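You operate a simulated robot arm through the tools that you are given. There is no shell and no other tool. Be economical: measure what you need, move in short steps, check, and stop when the job is done.

You run a simulated robot arm. Do the job below in one go: nothing can be reset, and whatever is moved stays where it is left.

TASK
Rasp the pale flare off the striped wooden block.
Fine: crank the flare round to the black grip, throw the low red lever on, stop when it has gone and lay the rasp back on the mat; no finger on its teeth.

The check looks at the end state, three seconds after you hand in, the way a careful person would. Anything else that was tipped, shoved, dropped, spilled or broken makes it a failure.

THE ROBOT
A 7-joint arm with a two-finger parallel gripper on a trunk, on a base that drives. Base frame: it is fixed to the floor where the robot stands at the start and does not move with it; the origin is under the middle of the robot, x ahead of it, y to its left, z up. Readings come in mm, degrees, newtons and seconds.
With the tool pointing down near the work surface it reaches from about 320 to 740 mm from the robot's upright axis, wherever it stands. Its first joint turns from -115.0 to 115.0 degrees. Places, roughly: black lever [300, 0, 400]; green crank [400, -100, 600]; grey mat [700, -1300, 800]; low red lever [500, -300, 600]; red-handled rasp [750, -1250, 750]; striped wooden block (10x10x6 cm) [400, -100, 600]; yellow knob [200, -200, 600]. Payload 3.91 kg.
Tool frame: the origin (TCP) lies between the finger pads and is the grasp point; the fingertips stand 30 mm ahead of it; z points along the fingers, y is the line along which they close. The gripper opens to 110 mm. The fingers are 20 mm wide and 10 mm thick; the gripper's body (48 by 112 mm) begins 55 mm behind the TCP.
Orientation is that of the tool frame in the base frame, as [roll, pitch, yaw] about the fixed x, y, z axes, in that order (R = Rz(yaw) Ry(pitch) Rx(roll)). With the fingers straight down and closing along the base's y, the tool's x points along the base's -x, its y along +y and its z along -z.

THE INTERFACE
- The arm moves only by the tool nudge_tool. Its argument "targets" is a list of rows, each an object of numbers (a shift or turn left out is 0, a gripper value left out holds the last): "rx", "ry", "rz": the turn, a rotation vector about the tool's x, y, z in degrees; "x", "y", "z": the shift along the tool's x, y, z in mm; "gripper": the opening, from 0 (shut) to 1 (fully open). In form: [{"rx": .., "ry": .., "rz": .., "x": .., "y": .., "z": .., "gripper": ..}, ...]. A call has 1 to 10 rows; each row shifts and turns the commanded pose from where the row before left it, along the tool's axes as they then stand. Each row takes 0.2 s and may step no farther than 50 mm and 8.6 degrees from the row before; otherwise, or with a gripper value out of range, the whole call is refused. Where a pose cannot be reached the arm comes as near as it can. A force on the tool above 40 N (or 10 N above the force at the start of the call, whichever is more), or a blocked arm, ends the call early, and 0.2 s more pass. The fingers move at their own pace (about 108 mm/s each) and stop on an object; they squeeze with about 24 N. The grip force told is the motor's: it shows also when the fingers shut on nothing. Time passes only in rows, and 0.2 s behind the last, so rows that do not move let the fingers close. It gives the time, the measured TCP pose, the force on the tool (base axes), the opening and the grip force at its end, in the units of the frame above (readings bear some noise), with the torque about the TCP (base axes, N m) and any sound that the robot's microphone picked up.
- Cameras (640 x 400 px; columns grow to the right, rows downward): "scene" is now at [6.9, 113.1, 1406.7]; the picture's right is [-0.50, -0.87, 0.00], its down [-0.66, 0.38, -0.65] and it looks along [0.56, -0.32, -0.76] (base axes); focal length 286 px, centre (320, 200). "wrist" rides on the gripper at [72, 17, -103] in the tool frame; the picture's right is [-0.23, 0.97, 0.00], its down [-0.76, -0.18, -0.62] and it looks along [-0.61, -0.14, 0.78] (tool axes); focal length 222 px, centre (320, 200). There is no depth. A picture from a camera that has moved, and an enlarged one, comes with that camera's place and axes in the base frame and with its lens.
- get_image(camera): a new picture of that camera. No time passes.
- lift_body(by): slides the trunk up (or, below 0, down) by that many mm; the arm and the scene camera ride with it, the base frame stays. It gives what a move gives, with no picture.
- roll_base(legs): drives the robot by 1 to 6 legs, each [ahead, turn to the left] in mm and degrees, along the robot's own axes; the way and the turn of a leg run together, so that a leg with both is an arc; at most 1500 mm and 180 degrees a leg. The arm and the cameras ride along, it lands a little off, and it stops where it bumps. It gives what a move gives.
- pan_tilt(pan, tilt): turns the head with the scene camera to pan (to the left, within 155 degrees either way) and tilt (down, from -29 to 69), counted from straight ahead of the robot. It gives what a move gives.
- inspect(camera, box): a new picture of the part [left, top, right, bottom] of that camera's present view, enlarged. No time passes.
- finish_job(): hands the job in; it is judged then, once.

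Work in short steps. Places have to be worked out from the pictures, the camera data and where the tool is seen: move nearer, look again, correct. Check each grasp and each placing, and mend what went wrong. You have 120 turns and 98 pictures in all, those below and enlarged ones among them. Open the gripper and draw the arm clear of the work before you hand the job in, unless the task says otherwise; then end with one line.

The tools are called after "Call:" as name(argument=value, ...) on one line, values as JSON. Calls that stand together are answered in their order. nudge_tool: Moves the arm, as the interface text tells. Its arguments: {"type":"object","properties":{"targets":{"type":"array","items":{"type":"object","properties":{"rx":{"type":"number"},"ry":{"type":"number"},"rz":{"type":"number"},"x":{"type":"number"},"y":{"type":"number"},"z":{"type":"number"},"gripper":{"type":"number"}}}}},"required":["targets"]} The other tools are called the same way: lift_body (by) slides the trunk up or down; roll_base (legs) drives the base; pan_tilt (pan, tilt) turns the head that bears the scene camera; get_image (camera) takes a picture; inspect (camera, box) takes an enlarged picture of a part of a camera's view; finish_job () hands the job in.

At the start:

```text
t: 0.0
eef_pos: [370.9, -289.6, 991.6]
ee_rot: [-180.0, -0.1, -180.0]
force: [0.5, 0.5, -0.5]
ft_torque: [0.0, 0.0, 0.03]
gripper_width: 110.0
grip_force: 0.0
trunk travel left (down, up): [-525.0, 465.0]
robot x, y, heading: [4.5, 0.0, -0.1]
head pan, tilt: [-29.7, 49.5]
```

scene: 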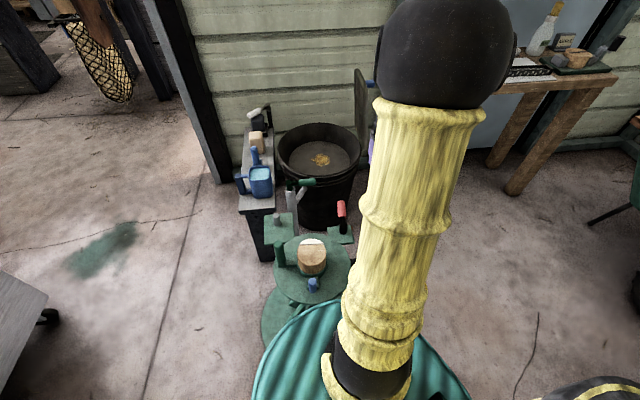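
wrist: 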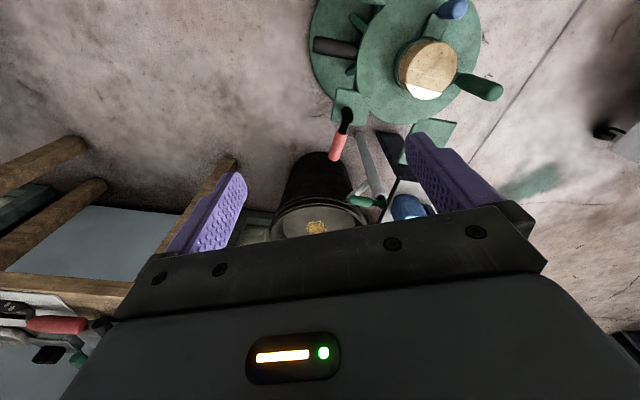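

I'll look closely at the fixture in both views before doing anything.

Call:
inspect(camera="scene", box=[220, 120, 400, 340])

Call:
inspect(camera="wrist", box=[280, 0, 540, 220])

Call:
inspect(camera="scene", box=[480, 0, 640, 200])

```text
1.82 times, centred on (310, 230) of scene
camera zoom: at [6.9, 113.1, 1406.7], right [-0.5, -0.87, 0.0], down [-0.66, 0.38, -0.65], along [0.56, -0.32, -0.76], focal length 521 px, centre (338, 146)
```

zoom: 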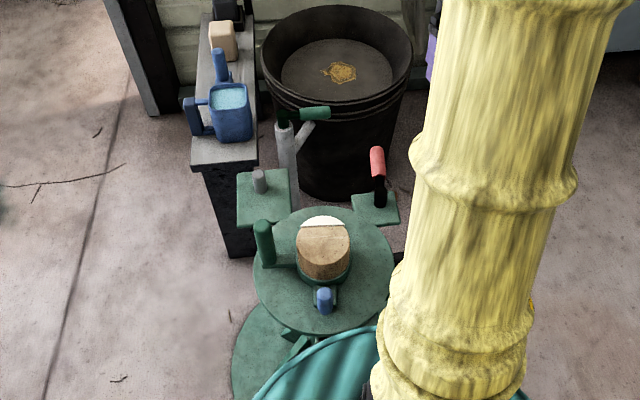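

```text
1.82 times, centred on (410, 110) of wrist
camera zoom: at [298.9, -273.1, 1094.6], right [0.23, 0.97, 0.0], down [0.76, -0.18, 0.62], along [0.61, -0.14, -0.78], focal length 404 px, centre (156, 364)
```

zoom: 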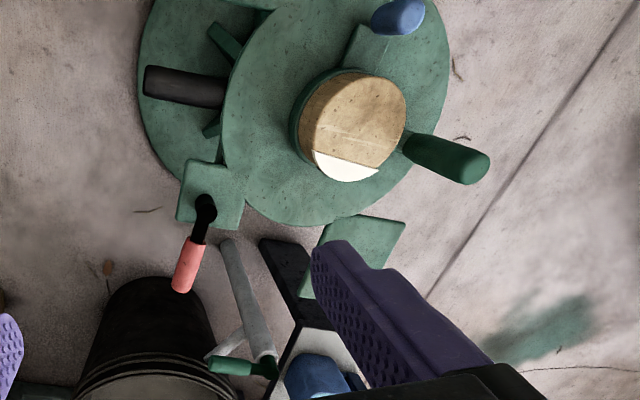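

```text
2.00 times, centred on (560, 100) of scene
camera zoom: at [6.9, 113.1, 1406.7], right [-0.5, -0.87, 0.0], down [-0.66, 0.38, -0.65], along [0.56, -0.32, -0.76], focal length 573 px, centre (-160, 400)
```

zoom: 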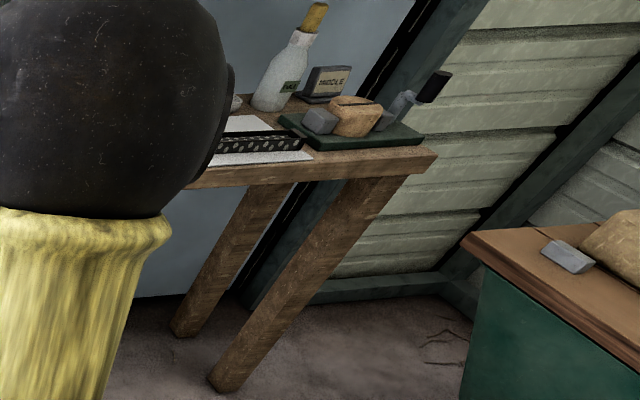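

The arm hides half of the fixture; I'll move the tool to the right (base -y), clear and high, and look again.

Call:
nudge_tool(targets=[{"y": -45}, {"y": -45}, {"y": -45}, {"y": -45}, {"y": -45}, {"y": -45}])

Call:
inspect(camera="scene", box=[220, 160, 420, 400])

Call:
get_image(camera="wrist")

```text
t: 1.4
eef_pos: [369.2, -562.8, 989.0]
ee_rot: [179.8, -0.1, -179.9]
force: [-0.2, 0.4, -0.4]
ft_torque: [0.01, 0.0, 0.03]
gripper_width: 110.2
grip_force: 0.0
trunk travel left (down, up): [-525.0, 465.0]
robot x, y, heading: [-2.5, -2.3, 0.1]
head pan, tilt: [-29.7, 49.5]
```

```text
1.67 times, centred on (320, 280) of scene
camera zoom: at [7.1, 112.2, 1406.8], right [-0.5, -0.87, 0.0], down [-0.66, 0.38, -0.65], along [0.56, -0.32, -0.76], focal length 478 px, centre (320, 67)
```

zoom: 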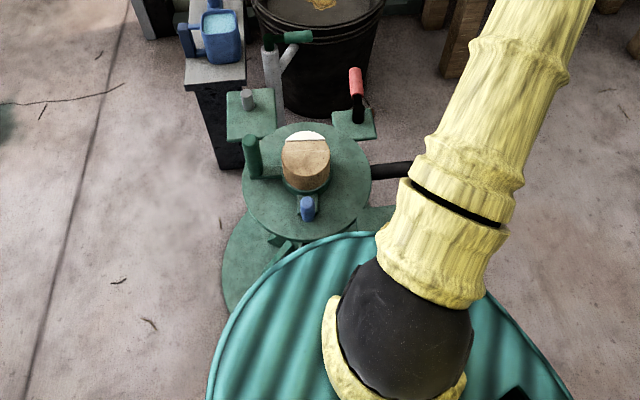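

```text
91 pictures are left
camera wrist: at [297.3, -545.8, 1092.5], right [0.23, 0.97, 0.0], down [0.76, -0.18, 0.62], along [0.61, -0.14, -0.78], focal length 222 px, centre (320, 200)
```

wrist: 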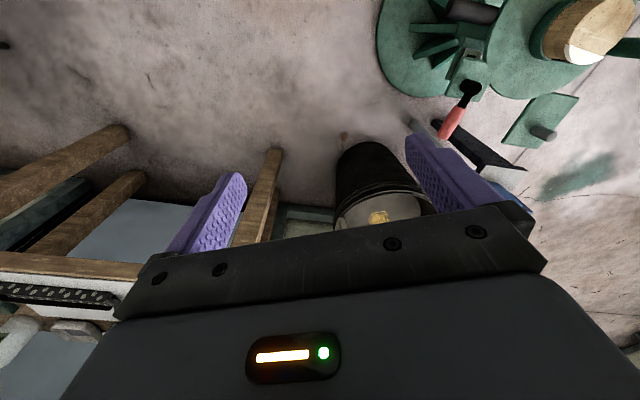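

I see a turntable with a green crank, red lever and a black bar partly hidden. I check the space around before driving: head to the back-left and the back-right.

Call:
pan_tilt(pan=150, tilt=45)

Call:
get_image(camera="scene")

Call:
pan_tilt(pan=-130, tilt=45)

Call:
get_image(camera="scene")

Call:
pan_tilt(pan=-65, tilt=35)

Call:
get_image(camera="scene")

```text
t: 4.1
eef_pos: [368.8, -561.8, 990.1]
ee_rot: [-179.9, 0.0, -179.9]
force: [0.0, 0.2, -0.3]
ft_torque: [-0.02, -0.01, 0.01]
gripper_width: 110.2
grip_force: 0.1
trunk travel left (down, up): [-525.0, 465.0]
robot x, y, heading: [-1.1, 3.0, 0.1]
head pan, tilt: [150.0, 45.0]
```

```text
90 pictures are left
camera scene: at [-130.8, 192.1, 1412.9], right [0.5, 0.87, 0.0], down [0.61, -0.35, -0.71], along [-0.61, 0.35, -0.71], focal length 286 px, centre (320, 200)
```

scene: 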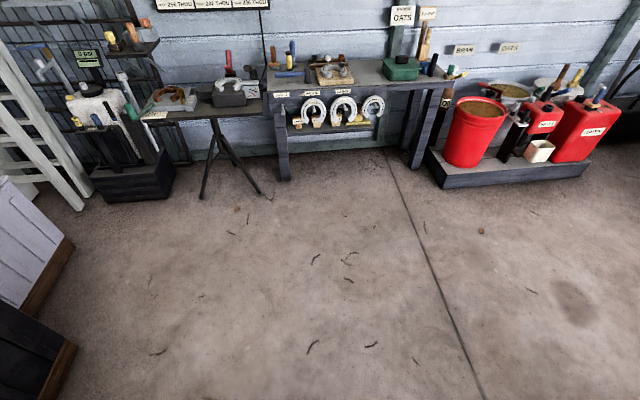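

```text
t: 8.0
eef_pos: [369.3, -561.6, 989.8]
ee_rot: [-180.0, 0.0, -179.9]
force: [1.0, -0.2, -1.2]
ft_torque: [-0.01, 0.01, 0.05]
gripper_width: 110.0
grip_force: 0.0
trunk travel left (down, up): [-525.0, 465.0]
robot x, y, heading: [-3.1, -0.4, -0.1]
head pan, tilt: [-130.0, 45.0]
```

```text
89 pictures are left
camera scene: at [-112.7, 89.1, 1412.9], right [-0.77, 0.64, 0.0], down [0.45, 0.54, -0.71], along [-0.45, -0.54, -0.71], focal length 286 px, centre (320, 200)
```

scene: 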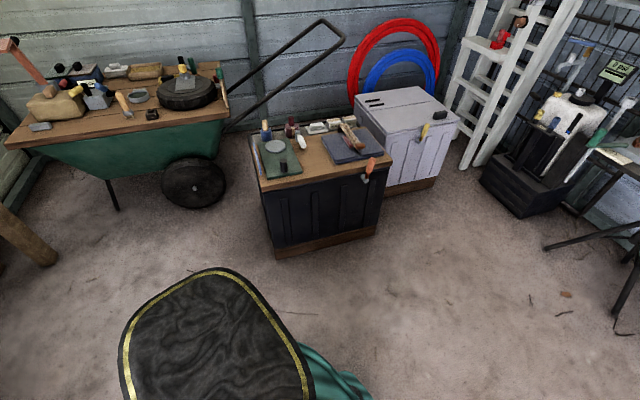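

```text
t: 9.3
eef_pos: [370.3, -562.0, 990.7]
ee_rot: [-179.9, 0.0, 179.9]
force: [0.4, 0.2, 1.2]
ft_torque: [0.02, 0.01, 0.02]
gripper_width: 109.8
grip_force: 0.0
trunk travel left (down, up): [-525.0, 465.0]
robot x, y, heading: [-2.5, -0.1, 0.0]
head pan, tilt: [-65.0, 35.0]
```

```text
88 pictures are left
camera scene: at [-23.2, 71.5, 1427.7], right [-0.91, -0.42, 0.0], down [-0.24, 0.52, -0.82], along [0.35, -0.74, -0.57], focal length 286 px, centre (320, 200)
```

scene: 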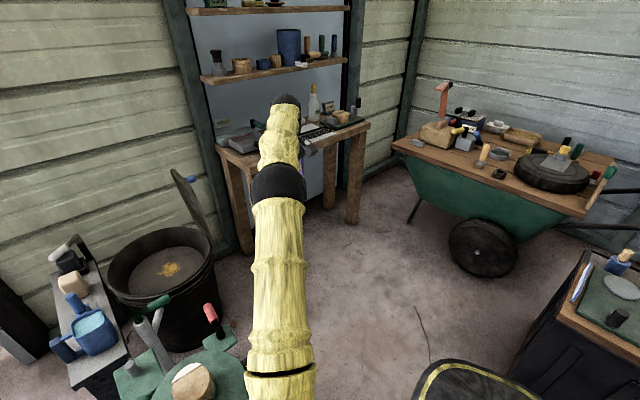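

Behind me is free floor. I back up 300 mm to see the fixture whole.

Call:
roll_base(legs=[[-300, 0]])

Call:
pan_tilt(pan=-15, tilt=50)

Call:
get_image(camera="scene")

```text
t: 11.3
eef_pos: [70.8, -563.3, 990.6]
ee_rot: [180.0, -0.1, 179.7]
force: [0.1, 0.9, -0.1]
ft_torque: [-0.01, -0.01, -0.01]
gripper_width: 110.0
grip_force: 0.0
trunk travel left (down, up): [-525.0, 465.0]
robot x, y, heading: [-294.3, 0.3, -0.2]
head pan, tilt: [-65.0, 35.0]
```

```text
t: 12.5
eef_pos: [71.7, -561.9, 990.8]
ee_rot: [-180.0, 0.0, 179.6]
force: [-0.2, 1.0, 0.4]
ft_torque: [0.03, 0.02, 0.02]
gripper_width: 109.9
grip_force: 0.0
trunk travel left (down, up): [-525.0, 465.0]
robot x, y, heading: [-297.1, -1.2, -0.3]
head pan, tilt: [-15.0, 50.0]
```

```text
87 pictures are left
camera scene: at [-281.3, 132.0, 1406.0], right [-0.26, -0.96, 0.0], down [-0.74, 0.2, -0.64], along [0.62, -0.17, -0.77], focal length 286 px, centre (320, 200)
```

scene: 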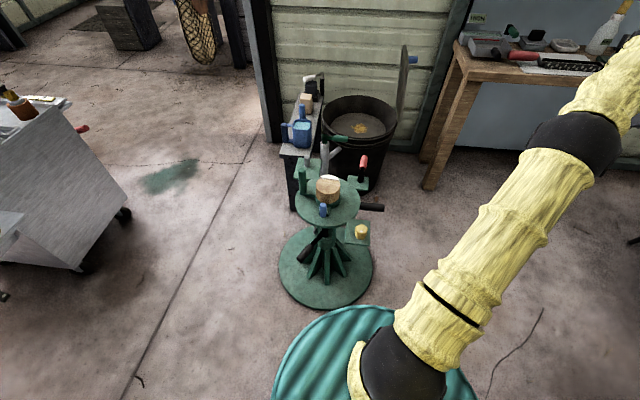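

Call:
inspect(camera="scene", box=[270, 130, 400, 212])

Call:
inspect(camera="scene", box=[260, 180, 400, 310])

Call:
inspect(camera="scene", box=[450, 0, 640, 120])

```text
4.88 times, centred on (335, 171) of scene
camera zoom: at [-281.3, 132.0, 1406.0], right [-0.26, -0.96, 0.0], down [-0.74, 0.2, -0.64], along [0.62, -0.17, -0.77], focal length 1398 px, centre (247, 342)
```

zoom: 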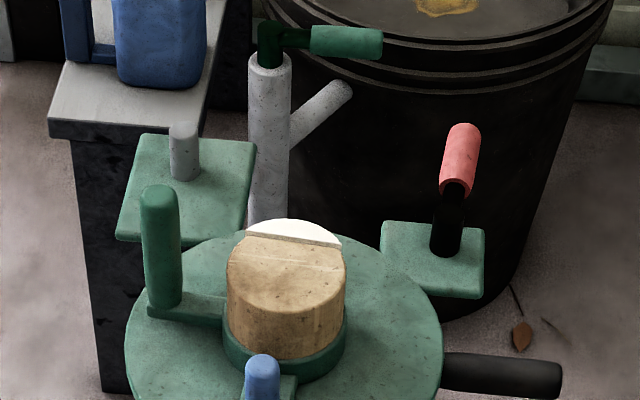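

```text
3.08 times, centred on (330, 245) of scene
camera zoom: at [-281.3, 132.0, 1406.0], right [-0.26, -0.96, 0.0], down [-0.74, 0.2, -0.64], along [0.62, -0.17, -0.77], focal length 882 px, centre (289, 62)
```

zoom: 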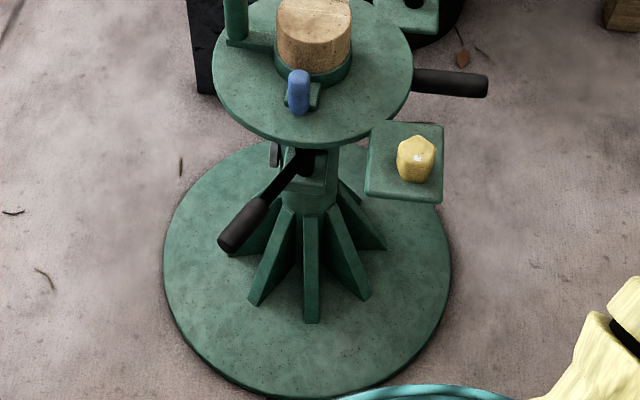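

```text
3.33 times, centred on (545, 60) of scene
camera zoom: at [-281.3, 132.0, 1406.0], right [-0.26, -0.96, 0.0], down [-0.74, 0.2, -0.64], along [0.62, -0.17, -0.77], focal length 955 px, centre (-430, 667)
```

zoom: 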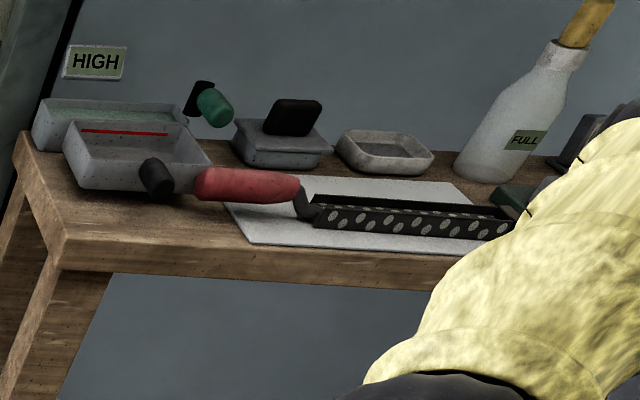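

I now see it all: crank handle on the left of the disc, flare on the far side, fixed black grip on the right, red lever on its plate far-right, rasp on mat with the handle overhanging left. I move 150 mm ahead and bring the wrist camera over the fixture to measure.

Call:
roll_base(legs=[[150, 0]])

Call:
nudge_tool(targets=[{"y": 50}, {"y": 50}, {"y": 50}, {"y": 50}, {"y": 50}, {"y": 50}, {"y": 50}, {"y": 50}, {"y": 50}, {"y": 50}])

Call:
nudge_tool(targets=[{"z": 30, "x": 5}, {"z": 30, "x": 5}, {"z": 30, "x": 5}, {"z": 0}])

Call:
get_image(camera="wrist")

```text
t: 13.9
eef_pos: [224.0, -565.4, 989.8]
ee_rot: [-179.9, 0.1, 179.6]
force: [0.5, 0.4, 0.4]
ft_torque: [0.02, 0.01, -0.01]
gripper_width: 110.1
grip_force: 0.0
trunk travel left (down, up): [-525.0, 465.0]
robot x, y, heading: [-142.7, 2.3, -0.4]
head pan, tilt: [-15.0, 50.0]
```

```text
t: 16.1
eef_pos: [226.8, -62.1, 990.0]
ee_rot: [180.0, -0.1, 179.6]
force: [-0.3, -0.1, -0.3]
ft_torque: [-0.01, -0.04, 0.06]
gripper_width: 109.8
grip_force: 0.0
trunk travel left (down, up): [-525.0, 465.0]
robot x, y, heading: [-145.3, -4.3, 0.0]
head pan, tilt: [-15.0, 50.0]
```

```text
t: 17.1
eef_pos: [212.7, -61.8, 901.4]
ee_rot: [180.0, 0.1, 179.7]
force: [0.3, -0.4, -0.5]
ft_torque: [0.0, -0.01, 0.01]
gripper_width: 110.2
grip_force: 0.0
trunk travel left (down, up): [-525.0, 465.0]
robot x, y, heading: [-144.9, 0.6, -0.2]
head pan, tilt: [-15.0, 50.0]
```

```text
83 pictures are left
camera wrist: at [139.7, -43.8, 1004.6], right [0.23, 0.97, 0.0], down [0.76, -0.18, 0.62], along [0.61, -0.14, -0.78], focal length 222 px, centre (320, 200)
```

wrist: 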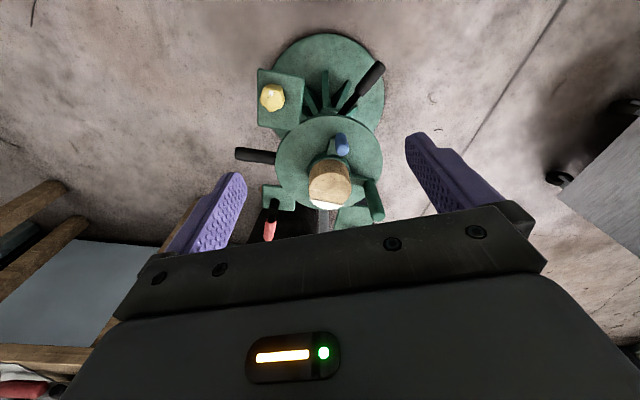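

Zooming this wrist view for measuring.

Call:
inspect(camera="wrist", box=[230, 120, 400, 245])

Call:
inspect(camera="scene", box=[240, 160, 420, 300])

```text
3.20 times, centred on (315, 182) of wrist
camera zoom: at [139.7, -43.8, 1004.6], right [0.23, 0.97, 0.0], down [0.76, -0.18, 0.62], along [0.61, -0.14, -0.78], focal length 711 px, centre (336, 256)
```

zoom: 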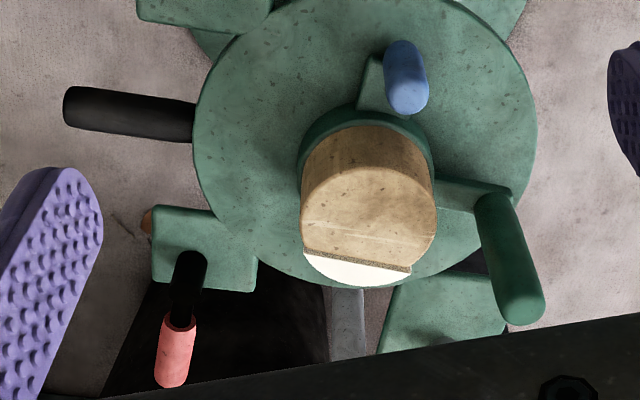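

```text
2.86 times, centred on (330, 230) of scene
camera zoom: at [-128.4, 131.4, 1406.0], right [-0.26, -0.96, 0.0], down [-0.74, 0.2, -0.64], along [0.62, -0.17, -0.77], focal length 819 px, centre (291, 114)
```

zoom: 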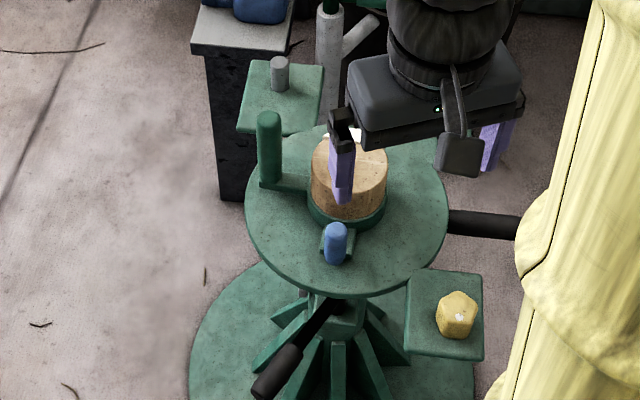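

Triangulated from both cameras: crank handle top ≈ (444, 1, 694), block centre ≈ (401, -83) with top z≈640, flare at about -25°, black grip at about -103° round it. I move the open gripper above the crank handle.

Call:
nudge_tool(targets=[{"x": -38.5, "y": 10.5}, {"x": -38.5, "y": 10.5, "z": 20}, {"x": -38.5, "y": 10.5, "z": 20}, {"x": -38.5, "y": 10.5, "z": 30, "gripper": 0.65}, {"x": -38.5, "y": 10.5, "z": 30}, {"x": -38.5, "y": 10.5, "z": 30}, {}])

Call:
get_image(camera="wrist")

Call:
inspect(camera="scene", box=[240, 100, 420, 260])

```text
t: 18.7
eef_pos: [442.4, -1.8, 771.6]
ee_rot: [-180.0, 0.0, 179.7]
force: [-0.7, 0.2, 0.1]
ft_torque: [-0.03, -0.01, 0.0]
gripper_width: 71.7
grip_force: 0.2
trunk travel left (down, up): [-525.0, 465.0]
robot x, y, heading: [-143.3, -3.8, -0.5]
head pan, tilt: [-15.0, 50.0]
```

```text
80 pictures are left
camera wrist: at [370.7, 15.1, 874.3], right [0.23, 0.97, 0.0], down [0.76, -0.18, 0.62], along [0.61, -0.15, -0.78], focal length 222 px, centre (320, 200)
```

wrist: 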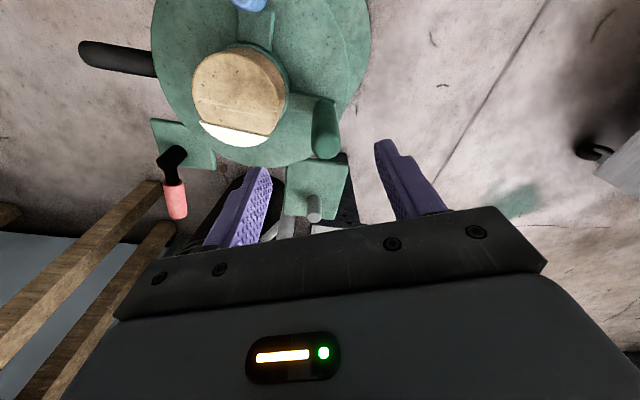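

```text
2.50 times, centred on (330, 180) of scene
camera zoom: at [-128.1, 131.5, 1406.0], right [-0.26, -0.96, 0.0], down [-0.74, 0.2, -0.64], along [0.62, -0.17, -0.77], focal length 716 px, centre (295, 250)
```

zoom: 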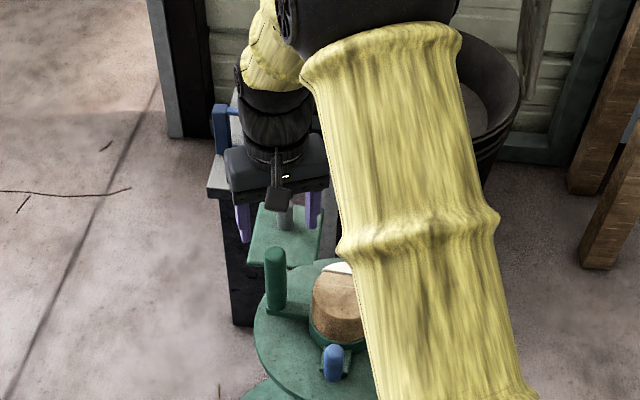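

Handle top is at ≈(449, 1, 694), in line with the tool; I shift 6 mm ahead and descend, pads onto the upper part of the handle, then close.

Call:
nudge_tool(targets=[{"x": -6, "y": 3, "z": 20}, {"z": 35}, {"z": 37}, {"gripper": 0.0}, {}, {}])

Call:
get_image(camera="wrist")

```text
t: 20.1
eef_pos: [449.6, -0.3, 678.7]
ee_rot: [-180.0, -0.1, 179.6]
force: [-4.9, -6.7, -2.6]
ft_torque: [0.58, -0.55, -0.15]
gripper_width: 29.2
grip_force: 44.9
trunk travel left (down, up): [-525.0, 465.0]
robot x, y, heading: [-143.0, -2.6, -0.4]
head pan, tilt: [-15.0, 50.0]
```

```text
78 pictures are left
camera wrist: at [378.0, 17.7, 782.3], right [0.23, 0.97, 0.0], down [0.76, -0.18, 0.62], along [0.61, -0.15, -0.78], focal length 222 px, centre (320, 200)
```

wrist: 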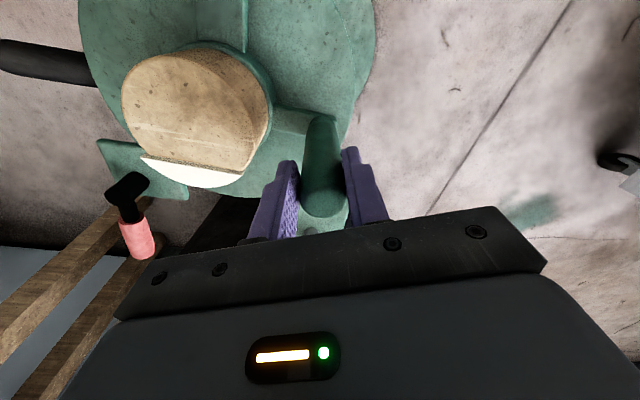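

The handle is gripped (29 mm). I start cranking clockwise seen from above (flare towards the black grip), two 6° steps about the block centre, and read the forces.

Call:
nudge_tool(targets=[{"x": -8.2, "y": -5.0, "rz": 6}, {"x": -8.2, "y": -5.0, "rz": 6}])

Call:
get_image(camera="wrist")

```text
t: 20.7
eef_pos: [467.3, -8.6, 678.4]
ee_rot: [179.8, 0.3, 167.8]
force: [8.5, 4.2, 0.5]
ft_torque: [-0.49, 0.66, 0.48]
gripper_width: 29.3
grip_force: 45.2
trunk travel left (down, up): [-525.0, 465.0]
robot x, y, heading: [-143.0, 4.5, -0.2]
head pan, tilt: [-15.0, 50.0]
```

```text
77 pictures are left
camera wrist: at [399.5, 23.4, 782.0], right [0.43, 0.9, 0.0], down [0.7, -0.34, 0.62], along [0.57, -0.27, -0.78], focal length 222 px, centre (320, 200)
```

wrist: 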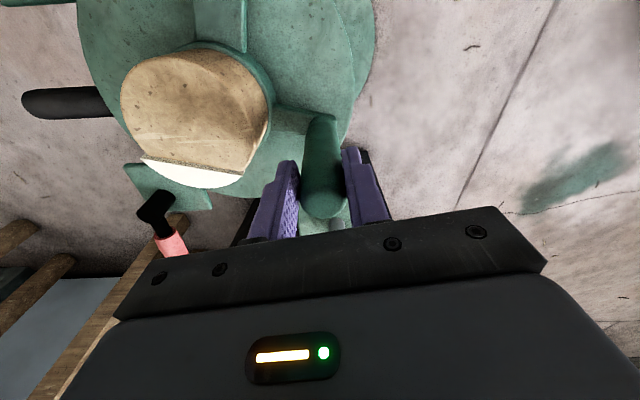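

It turns freely with small force. Continue 6 steps.

Call:
nudge_tool(targets=[{"x": -8.2, "y": -5.0, "rz": 6}, {"x": -8.2, "y": -5.0, "rz": 6}, {"x": -8.2, "y": -5.0, "rz": 6}, {"x": -8.2, "y": -5.0, "rz": 6}, {"x": -8.2, "y": -5.0, "rz": 6}, {"x": -8.2, "y": -5.0, "rz": 6}])

Call:
get_image(camera="wrist")

```text
t: 21.6
eef_pos: [489.9, -29.8, 678.6]
ee_rot: [179.4, 0.4, 147.8]
force: [4.8, 4.0, -2.3]
ft_torque: [-0.1, 0.72, 0.12]
gripper_width: 29.8
grip_force: 45.3
trunk travel left (down, up): [-525.0, 465.0]
robot x, y, heading: [-145.1, -0.7, -0.1]
head pan, tilt: [-15.0, 50.0]
stopped in row 4: the force on the tool passed its limit (the readings are from after the stop); the commanded pose is now the measured one
```

```text
76 pictures are left
camera wrist: at [436.8, 22.8, 781.7], right [0.71, 0.7, 0.01], down [0.54, -0.56, 0.63], along [0.45, -0.44, -0.78], focal length 222 px, centre (320, 200)
```

wrist: 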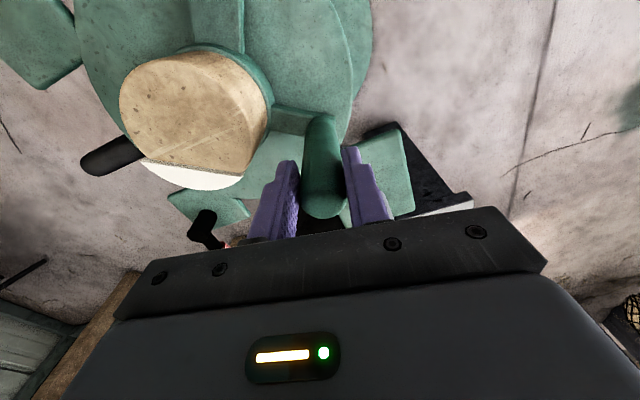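

The measured points give the true crank centre (418, -86), radius 91 — my arc was off by 13 mm. I continue with the corrected arc.

Call:
nudge_tool(targets=[{"x": -8.8, "y": -3.7, "rz": 6}, {"x": -8.8, "y": -3.7, "rz": 6}, {"x": -8.8, "y": -3.7, "rz": 6}, {"x": -8.8, "y": -3.7, "rz": 6}])

Call:
get_image(camera="wrist")

```text
t: 22.6
eef_pos: [506.9, -66.2, 678.9]
ee_rot: [179.5, 0.0, 123.6]
force: [13.1, -0.2, -14.6]
ft_torque: [-1.48, 0.14, 0.4]
gripper_width: 29.7
grip_force: 44.9
trunk travel left (down, up): [-525.0, 465.0]
robot x, y, heading: [-147.0, -4.3, -0.4]
head pan, tilt: [-15.0, 50.0]
```

```text
75 pictures are left
camera wrist: at [480.6, 3.9, 782.2], right [0.94, 0.35, 0.01], down [0.27, -0.73, 0.62], along [0.22, -0.58, -0.78], focal length 222 px, centre (320, 200)
```

wrist: 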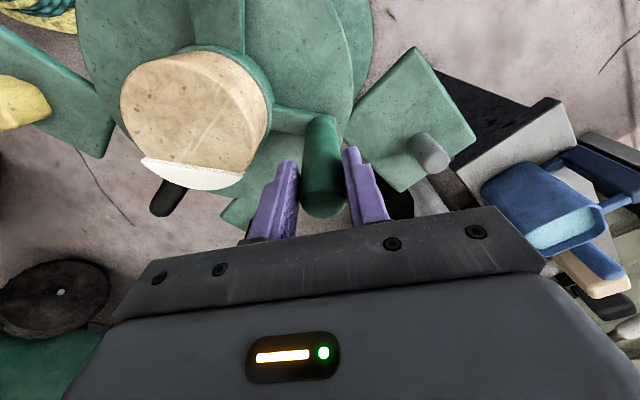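

Flare is at about -85°, the black grip at about -112°; about 26° more. Four more steps, then measure.

Call:
nudge_tool(targets=[{"x": -8.7, "y": -3.9, "rz": 6}, {"x": -8.7, "y": -3.9, "rz": 6}, {"x": -8.7, "y": -3.9, "rz": 6}])

Call:
get_image(camera="wrist")

Call:
inspect(camera="scene", box=[240, 120, 420, 260])

```text
t: 23.4
eef_pos: [510.0, -95.1, 678.6]
ee_rot: [179.3, -0.1, 105.5]
force: [16.3, -3.5, -5.1]
ft_torque: [-0.54, 1.01, 0.28]
gripper_width: 30.0
grip_force: 45.1
trunk travel left (down, up): [-525.0, 465.0]
robot x, y, heading: [-144.5, 0.7, -0.4]
head pan, tilt: [-15.0, 50.0]
```

```text
74 pictures are left
camera wrist: at [505.6, -20.8, 782.6], right [1.0, 0.04, 0.01], down [0.03, -0.78, 0.62], along [0.03, -0.62, -0.78], focal length 222 px, centre (320, 200)
```

wrist: 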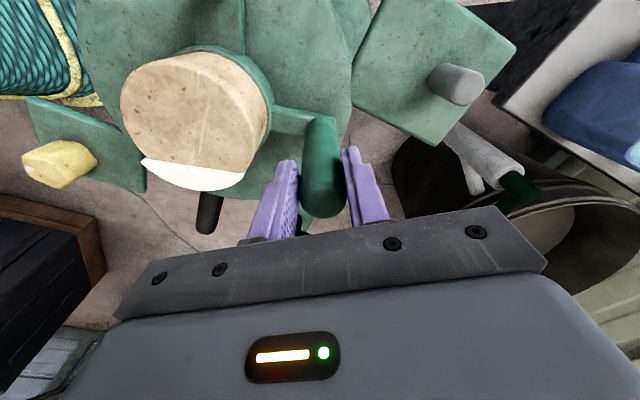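

```text
2.86 times, centred on (330, 190) of scene
camera zoom: at [-125.9, 131.2, 1406.1], right [-0.26, -0.96, 0.0], down [-0.74, 0.2, -0.64], along [0.62, -0.17, -0.77], focal length 819 px, centre (291, 229)
```

zoom: 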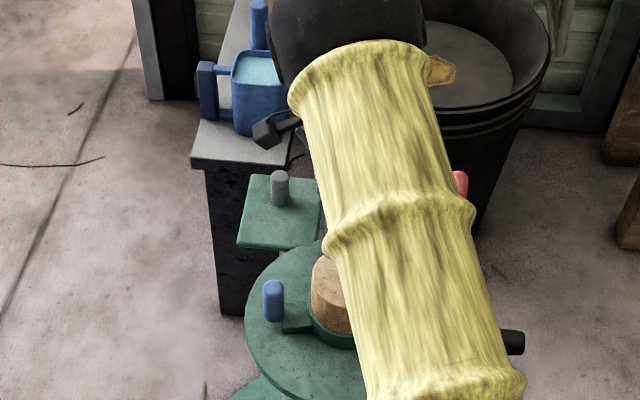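

Nearly there. I zoom to compare the flare's chord with the grip's direction precisely.

Call:
inspect(camera="wrist", box=[110, 40, 290, 240])

```text
2.00 times, centred on (200, 140) of wrist
camera zoom: at [505.6, -20.8, 782.6], right [1.0, 0.04, 0.01], down [0.03, -0.78, 0.62], along [0.03, -0.62, -0.78], focal length 444 px, centre (560, 320)
```

zoom: 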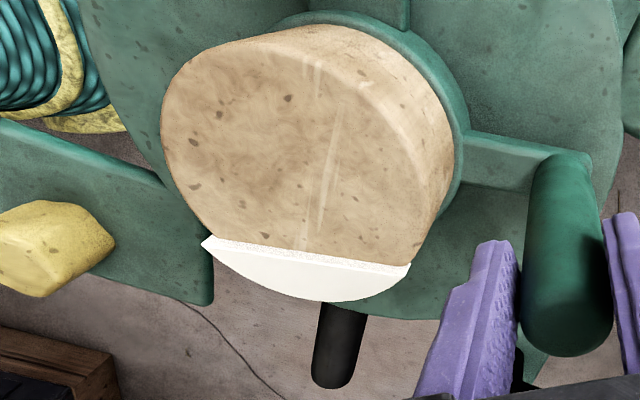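

The flare is a slightly raised pale segment, now at about -102°; the grip lies at about -111°. I turn 9° more.

Call:
nudge_tool(targets=[{"x": -6.5, "y": -2.9, "rz": 4.5}, {"x": -6.5, "y": -2.9, "rz": 4.5}, {}])

Call:
inspect(camera="wrist", box=[110, 40, 290, 240])

```text
t: 24.2
eef_pos: [506.8, -109.1, 679.7]
ee_rot: [179.2, 0.0, 96.5]
force: [28.0, -9.1, 2.4]
ft_torque: [-0.36, 1.03, 0.15]
gripper_width: 29.6
grip_force: 45.3
trunk travel left (down, up): [-525.0, 465.0]
robot x, y, heading: [-143.3, 1.5, -0.1]
head pan, tilt: [-15.0, 50.0]
```

```text
2.00 times, centred on (200, 140) of wrist
camera zoom: at [514.7, -35.6, 782.6], right [0.99, -0.11, 0.01], down [-0.1, -0.78, 0.62], along [-0.06, -0.62, -0.78], focal length 444 px, centre (560, 320)
```

zoom: 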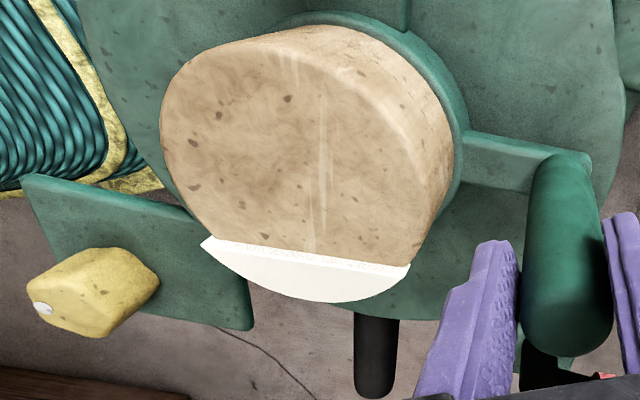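

Grip is at ≈-112°, flare ≈-107°; one more 5° step, easing outward slightly as there is a radial load.

Call:
nudge_tool(targets=[{"x": -7.2, "y": -1.5, "rz": 5}, {}])

Call:
inspect(camera="wrist", box=[110, 40, 290, 240])

```text
t: 24.8
eef_pos: [506.7, -117.1, 678.4]
ee_rot: [179.4, -0.1, 91.6]
force: [19.1, -12.7, 7.9]
ft_torque: [-1.43, 0.79, 0.49]
gripper_width: 29.8
grip_force: 45.0
trunk travel left (down, up): [-525.0, 465.0]
robot x, y, heading: [-144.9, -1.8, -0.3]
head pan, tilt: [-15.0, 50.0]
```

```text
2.00 times, centred on (200, 140) of wrist
camera zoom: at [519.7, -42.9, 782.6], right [0.98, -0.2, 0.01], down [-0.16, -0.77, 0.62], along [-0.12, -0.61, -0.79], focal length 444 px, centre (560, 320)
```

zoom: 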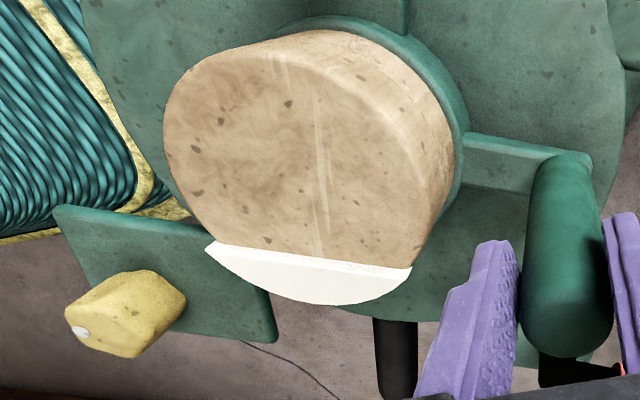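

Flare now ≈-112°, aligned with the grip. I open the gripper and rise, then check that it stayed.

Call:
nudge_tool(targets=[{"gripper": 0.6}, {}, {"z": -40}, {"z": -50}, {"z": -50}, {}])

Call:
get_image(camera="wrist")

```text
t: 26.2
eef_pos: [501.3, -116.4, 819.2]
ee_rot: [179.4, -0.2, 91.7]
force: [-0.6, -0.1, -0.5]
ft_torque: [-0.01, 0.0, -0.03]
gripper_width: 66.1
grip_force: 0.1
trunk travel left (down, up): [-525.0, 465.0]
robot x, y, heading: [-143.1, -0.7, -0.3]
head pan, tilt: [-15.0, 50.0]
```

```text
69 pictures are left
camera wrist: at [515.0, -42.7, 923.0], right [0.98, -0.2, 0.01], down [-0.16, -0.77, 0.62], along [-0.12, -0.61, -0.79], focal length 222 px, centre (320, 200)
```

wrist: 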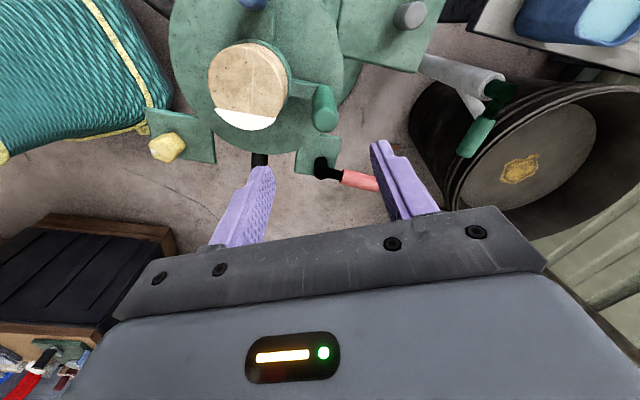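

The crank stayed. Now the red lever: close views from both cameras.

Call:
inspect(camera="wrist", box=[240, 100, 400, 210])

Call:
inspect(camera="scene", box=[280, 90, 400, 250])

```text
3.64 times, centred on (320, 155) of wrist
camera zoom: at [515.0, -42.7, 923.0], right [0.98, -0.2, 0.01], down [-0.16, -0.77, 0.62], along [-0.12, -0.61, -0.79], focal length 808 px, centre (320, 364)
```

zoom: 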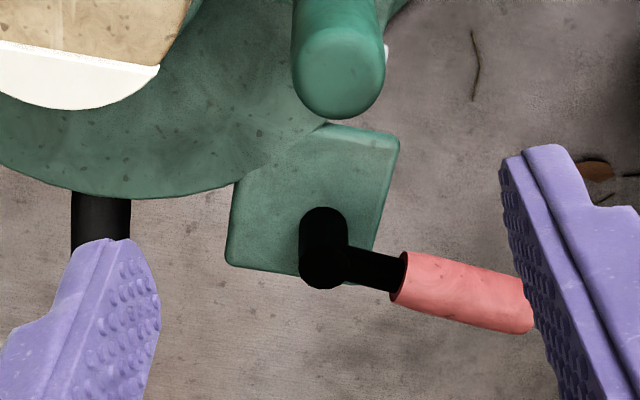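

```text
2.50 times, centred on (340, 170) of scene
camera zoom: at [-128.2, 131.5, 1405.9], right [-0.26, -0.96, 0.0], down [-0.74, 0.2, -0.64], along [0.62, -0.17, -0.77], focal length 716 px, centre (270, 275)
```

zoom: 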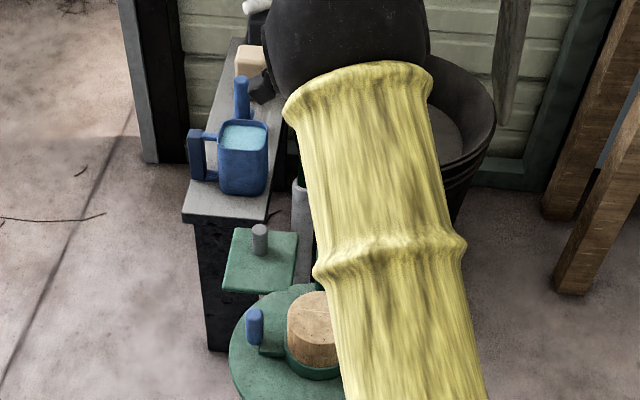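

The red lever is a short post at ≈(476,-251) with a horizontal arm ending ≈(575,-300,573), pointing -26°. That is at the edge of my reach, so I drive 100 mm ahead and turn the tool to straddle the arm (yaw 154°).

Call:
roll_base(legs=[[100, 0]])

Call:
nudge_tool(targets=[{"rz": -7.8}, {"rz": -7.8}, {"rz": -7.8}, {"rz": -7.8}, {"rz": -7.8}, {"rz": -7.8}, {"rz": -7.8}, {"rz": -7.8}, {}])

```text
t: 27.4
eef_pos: [602.8, -117.9, 819.0]
ee_rot: [179.4, -0.2, 91.6]
force: [-0.5, 0.6, -0.2]
ft_torque: [0.03, 0.02, 0.02]
gripper_width: 65.8
grip_force: 0.1
trunk travel left (down, up): [-525.0, 465.0]
robot x, y, heading: [-43.3, -1.0, -0.8]
head pan, tilt: [-15.0, 50.0]
```

```text
t: 29.4
eef_pos: [602.6, -116.8, 817.9]
ee_rot: [179.5, 0.4, 154.0]
force: [-0.5, 0.5, 0.6]
ft_torque: [-0.01, 0.0, 0.0]
gripper_width: 66.0
grip_force: 0.1
trunk travel left (down, up): [-525.0, 465.0]
robot x, y, heading: [-39.2, -0.8, -0.5]
head pan, tilt: [-15.0, 50.0]
```

Move over the lever grip at z≈700, then look.

Call:
nudge_tool(targets=[{"x": -4.5, "y": -44}, {"x": -4.5, "y": -44, "z": 20}, {"x": -4.5, "y": -44, "z": 45}, {"x": -4.5, "y": -44, "z": 47}, {}])

Call:
get_image(camera="wrist")

Call:
pan_tilt(pan=-28, tilt=50)

Call:
get_image(camera="scene")

```text
refused: row 3 steps farther than a row can; nothing moved
```

```text
66 pictures are left
camera wrist: at [544.3, -70.7, 921.1], right [0.63, 0.78, 0.01], down [0.6, -0.5, 0.63], along [0.49, -0.39, -0.78], focal length 222 px, centre (320, 200)
```

wrist: 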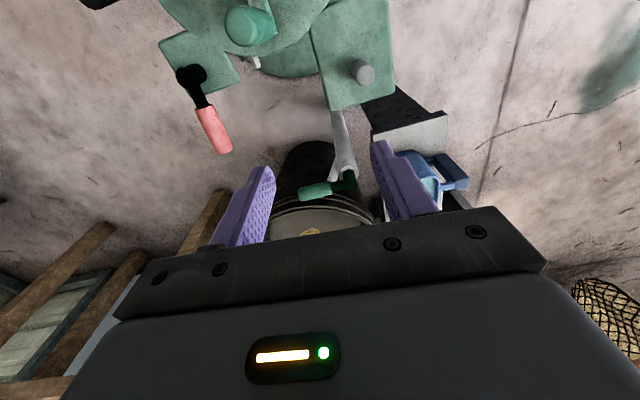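

```text
t: 30.1
eef_pos: [602.3, -117.2, 818.9]
ee_rot: [179.5, 0.4, 153.9]
force: [0.4, -0.7, -0.5]
ft_torque: [-0.01, -0.01, 0.0]
gripper_width: 65.7
grip_force: 0.1
trunk travel left (down, up): [-525.0, 465.0]
robot x, y, heading: [-41.0, -2.4, -0.2]
head pan, tilt: [-28.0, 50.0]
```

```text
65 pictures are left
camera scene: at [-32.0, 114.6, 1406.0], right [-0.48, -0.88, 0.0], down [-0.67, 0.36, -0.64], along [0.57, -0.31, -0.77], focal length 286 px, centre (320, 200)
```

scene: 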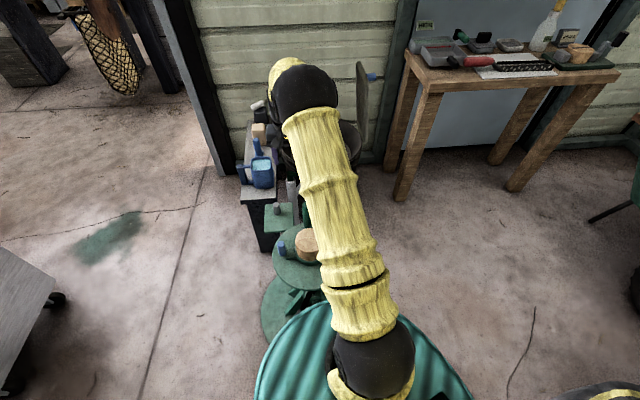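

Refused due to step size; measurements from this view confirm the lever grip from (511,-270) to (578,-298). Repeating with smaller steps.

Call:
nudge_tool(targets=[{"x": -4, "y": -35, "z": 5}, {"x": -4, "y": -35, "z": 25}, {"x": -4, "y": -35, "z": 30}, {"x": -4, "y": -35, "z": 30}, {"x": -4, "y": -35, "z": 30}, {}])

Call:
get_image(camera="wrist")

```text
t: 31.5
eef_pos: [546.5, -279.7, 696.3]
ee_rot: [179.5, 0.4, 153.9]
force: [0.3, -0.2, 0.3]
ft_torque: [0.03, 0.0, 0.02]
gripper_width: 65.8
grip_force: 0.0
trunk travel left (down, up): [-525.0, 465.0]
robot x, y, heading: [-38.1, -2.0, -0.5]
head pan, tilt: [-28.0, 50.0]
```

```text
64 pictures are left
camera wrist: at [487.7, -233.3, 797.7], right [0.63, 0.77, 0.01], down [0.6, -0.5, 0.63], along [0.49, -0.39, -0.78], focal length 222 px, centre (320, 200)
```

wrist: 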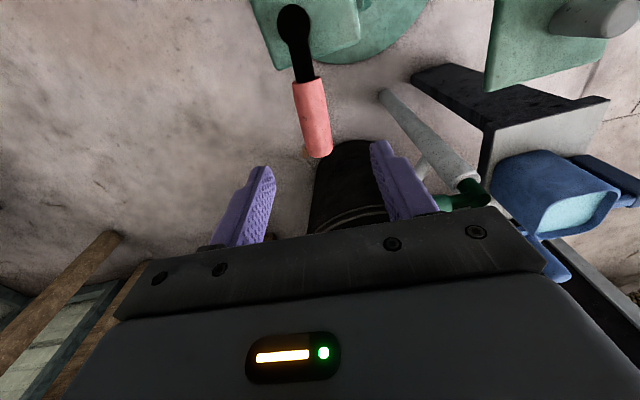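

The grip mid is ≈(545,-287). I descend over it (fingers either side) and close.

Call:
nudge_tool(targets=[{"y": -5, "z": 30}, {"z": 30}, {"z": 30}, {"z": 30}, {"gripper": 0.0}, {}, {}])

Call:
get_image(camera="wrist")

```text
t: 33.1
eef_pos: [547.0, -286.4, 576.6]
ee_rot: [179.4, 0.5, 153.9]
force: [0.0, -3.5, -6.1]
ft_torque: [-0.56, -0.61, -0.84]
gripper_width: 29.6
grip_force: 45.3
trunk travel left (down, up): [-525.0, 465.0]
robot x, y, heading: [-42.5, -2.6, -0.4]
head pan, tilt: [-28.0, 50.0]
```

```text
63 pictures are left
camera wrist: at [487.8, -238.9, 680.2], right [0.63, 0.77, 0.01], down [0.6, -0.5, 0.63], along [0.49, -0.39, -0.78], focal length 222 px, centre (320, 200)
```

wrist: 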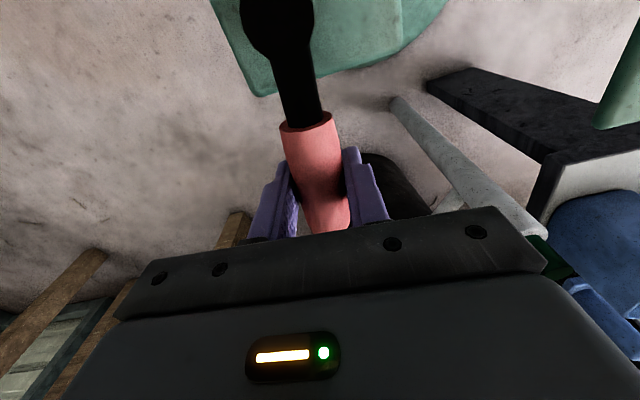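

Lever gripped; pivot ≈(479,-250). I try it clockwise (away from the pump and crank) gently, two 4° steps, and read the forces.

Call:
nudge_tool(targets=[{"x": 0.4, "y": -5.4, "rz": 4}, {"x": 0.4, "y": -5.4, "rz": 4}])

```text
t: 33.7
eef_pos: [541.2, -292.8, 577.3]
ee_rot: [179.3, 0.4, 145.9]
force: [10.1, 12.8, -1.6]
ft_torque: [-0.25, -0.48, -1.14]
gripper_width: 29.0
grip_force: 44.5
trunk travel left (down, up): [-525.0, 465.0]
robot x, y, heading: [-42.7, 1.5, -0.5]
head pan, tilt: [-28.0, 50.0]
```

Call:
nudge_tool(targets=[{"x": 0.4, "y": -5.4, "rz": 4}, {"x": 0.4, "y": -5.4, "rz": 4}, {}])

Call:
get_image(camera="wrist")

```text
t: 34.5
eef_pos: [533.5, -303.4, 577.6]
ee_rot: [179.4, 0.5, 137.8]
force: [19.3, 10.6, 8.8]
ft_torque: [0.37, 0.16, -1.48]
gripper_width: 29.3
grip_force: 45.1
trunk travel left (down, up): [-525.0, 465.0]
robot x, y, heading: [-38.1, 2.7, -0.3]
head pan, tilt: [-28.0, 50.0]
```

```text
62 pictures are left
camera wrist: at [490.1, -241.9, 680.2], right [0.82, 0.57, 0.01], down [0.44, -0.64, 0.63], along [0.37, -0.51, -0.78], focal length 222 px, centre (320, 200)
```

wrist: 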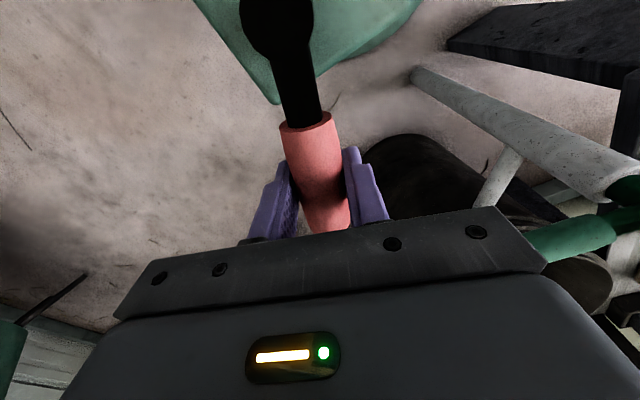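

It swings. Pivot fit (480,-247); I continue clockwise until it meets its stop.

Call:
nudge_tool(targets=[{"x": 1.0, "y": -8.1, "rz": 6}, {"x": 1.0, "y": -8.1, "rz": 6}, {"x": 1.0, "y": -8.1, "rz": 6}, {"x": 1.0, "y": -8.1, "rz": 6}, {"x": 1.0, "y": -8.1, "rz": 6}])

```text
t: 35.7
eef_pos: [498.1, -324.6, 575.4]
ee_rot: [179.4, 0.0, 107.8]
force: [14.4, 7.5, 17.7]
ft_torque: [-0.47, -0.15, -1.1]
gripper_width: 30.3
grip_force: 45.0
trunk travel left (down, up): [-525.0, 465.0]
robot x, y, heading: [-38.8, -0.9, -0.6]
head pan, tilt: [-28.0, 50.0]
```

Call:
nudge_tool(targets=[{"x": 1.0, "y": -8.1, "rz": 6}, {"x": 1.0, "y": -8.1, "rz": 6}, {"x": 1.0, "y": -8.1, "rz": 6}])

Call:
get_image(camera="wrist")

```text
t: 36.4
eef_pos: [487.4, -325.3, 577.0]
ee_rot: [178.6, 0.2, 95.3]
force: [7.6, -2.1, -5.4]
ft_torque: [0.05, -0.29, 1.18]
gripper_width: 29.3
grip_force: 44.7
trunk travel left (down, up): [-525.0, 465.0]
robot x, y, heading: [-38.2, 1.2, -0.4]
head pan, tilt: [-28.0, 50.0]
stopped in row 3: the force on the tool passed its limit (the readings are from after the stop); the commanded pose is now the measured one
```

```text
61 pictures are left
camera wrist: at [494.4, -251.2, 680.5], right [0.99, -0.14, 0.02], down [-0.12, -0.77, 0.62], along [-0.07, -0.62, -0.78], focal length 222 px, centre (320, 200)
```

wrist: 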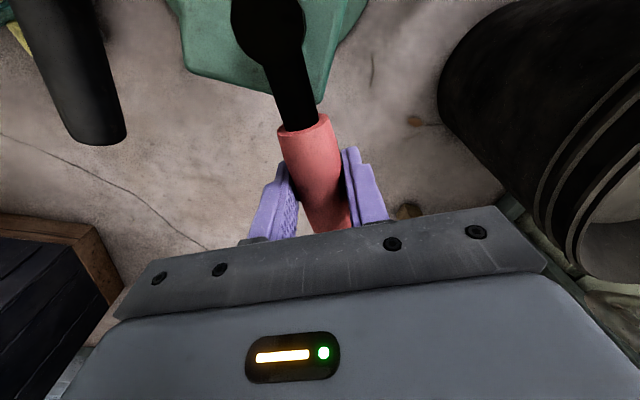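

It stopped at about 59°. One gentle more push along the true arc to see if it is the end stop.

Call:
nudge_tool(targets=[{"x": 0.1, "y": -4.1, "rz": 3}, {"x": 0.1, "y": -4.1, "rz": 3}, {}])

```text
t: 37.1
eef_pos: [487.0, -324.6, 577.6]
ee_rot: [177.9, 0.2, 89.8]
force: [10.4, -4.2, -12.3]
ft_torque: [0.14, -0.17, 1.3]
gripper_width: 31.4
grip_force: 45.2
trunk travel left (down, up): [-525.0, 465.0]
robot x, y, heading: [-38.9, -0.7, -0.3]
head pan, tilt: [-28.0, 50.0]
stopped in row 3: the force on the tool passed its limit (the readings are from after the stop); the commanded pose is now the measured one
```

No further travel: that's the end stop. I release, rise and check that it stays.

Call:
nudge_tool(targets=[{"gripper": 0.6}, {}, {"z": -40}, {"z": -50}, {"z": -50}, {"z": -50}, {"z": -50}, {}])

Call:
get_image(camera="wrist")

```text
t: 38.9
eef_pos: [479.1, -324.5, 818.0]
ee_rot: [178.0, 0.1, 89.6]
force: [-1.0, -0.3, 0.3]
ft_torque: [-0.01, 0.04, 0.01]
gripper_width: 65.9
grip_force: 0.0
trunk travel left (down, up): [-525.0, 465.0]
robot x, y, heading: [-36.4, -2.4, -0.1]
head pan, tilt: [-28.0, 50.0]
```

```text
60 pictures are left
camera wrist: at [492.8, -251.9, 921.9], right [0.97, -0.23, 0.03], down [-0.21, -0.76, 0.62], along [-0.12, -0.61, -0.79], focal length 222 px, centre (320, 200)
```

wrist: 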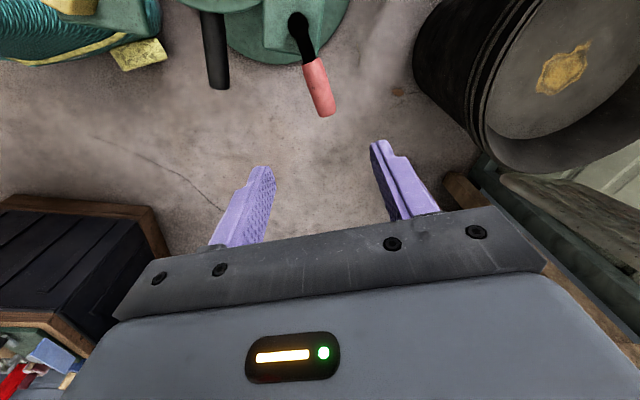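

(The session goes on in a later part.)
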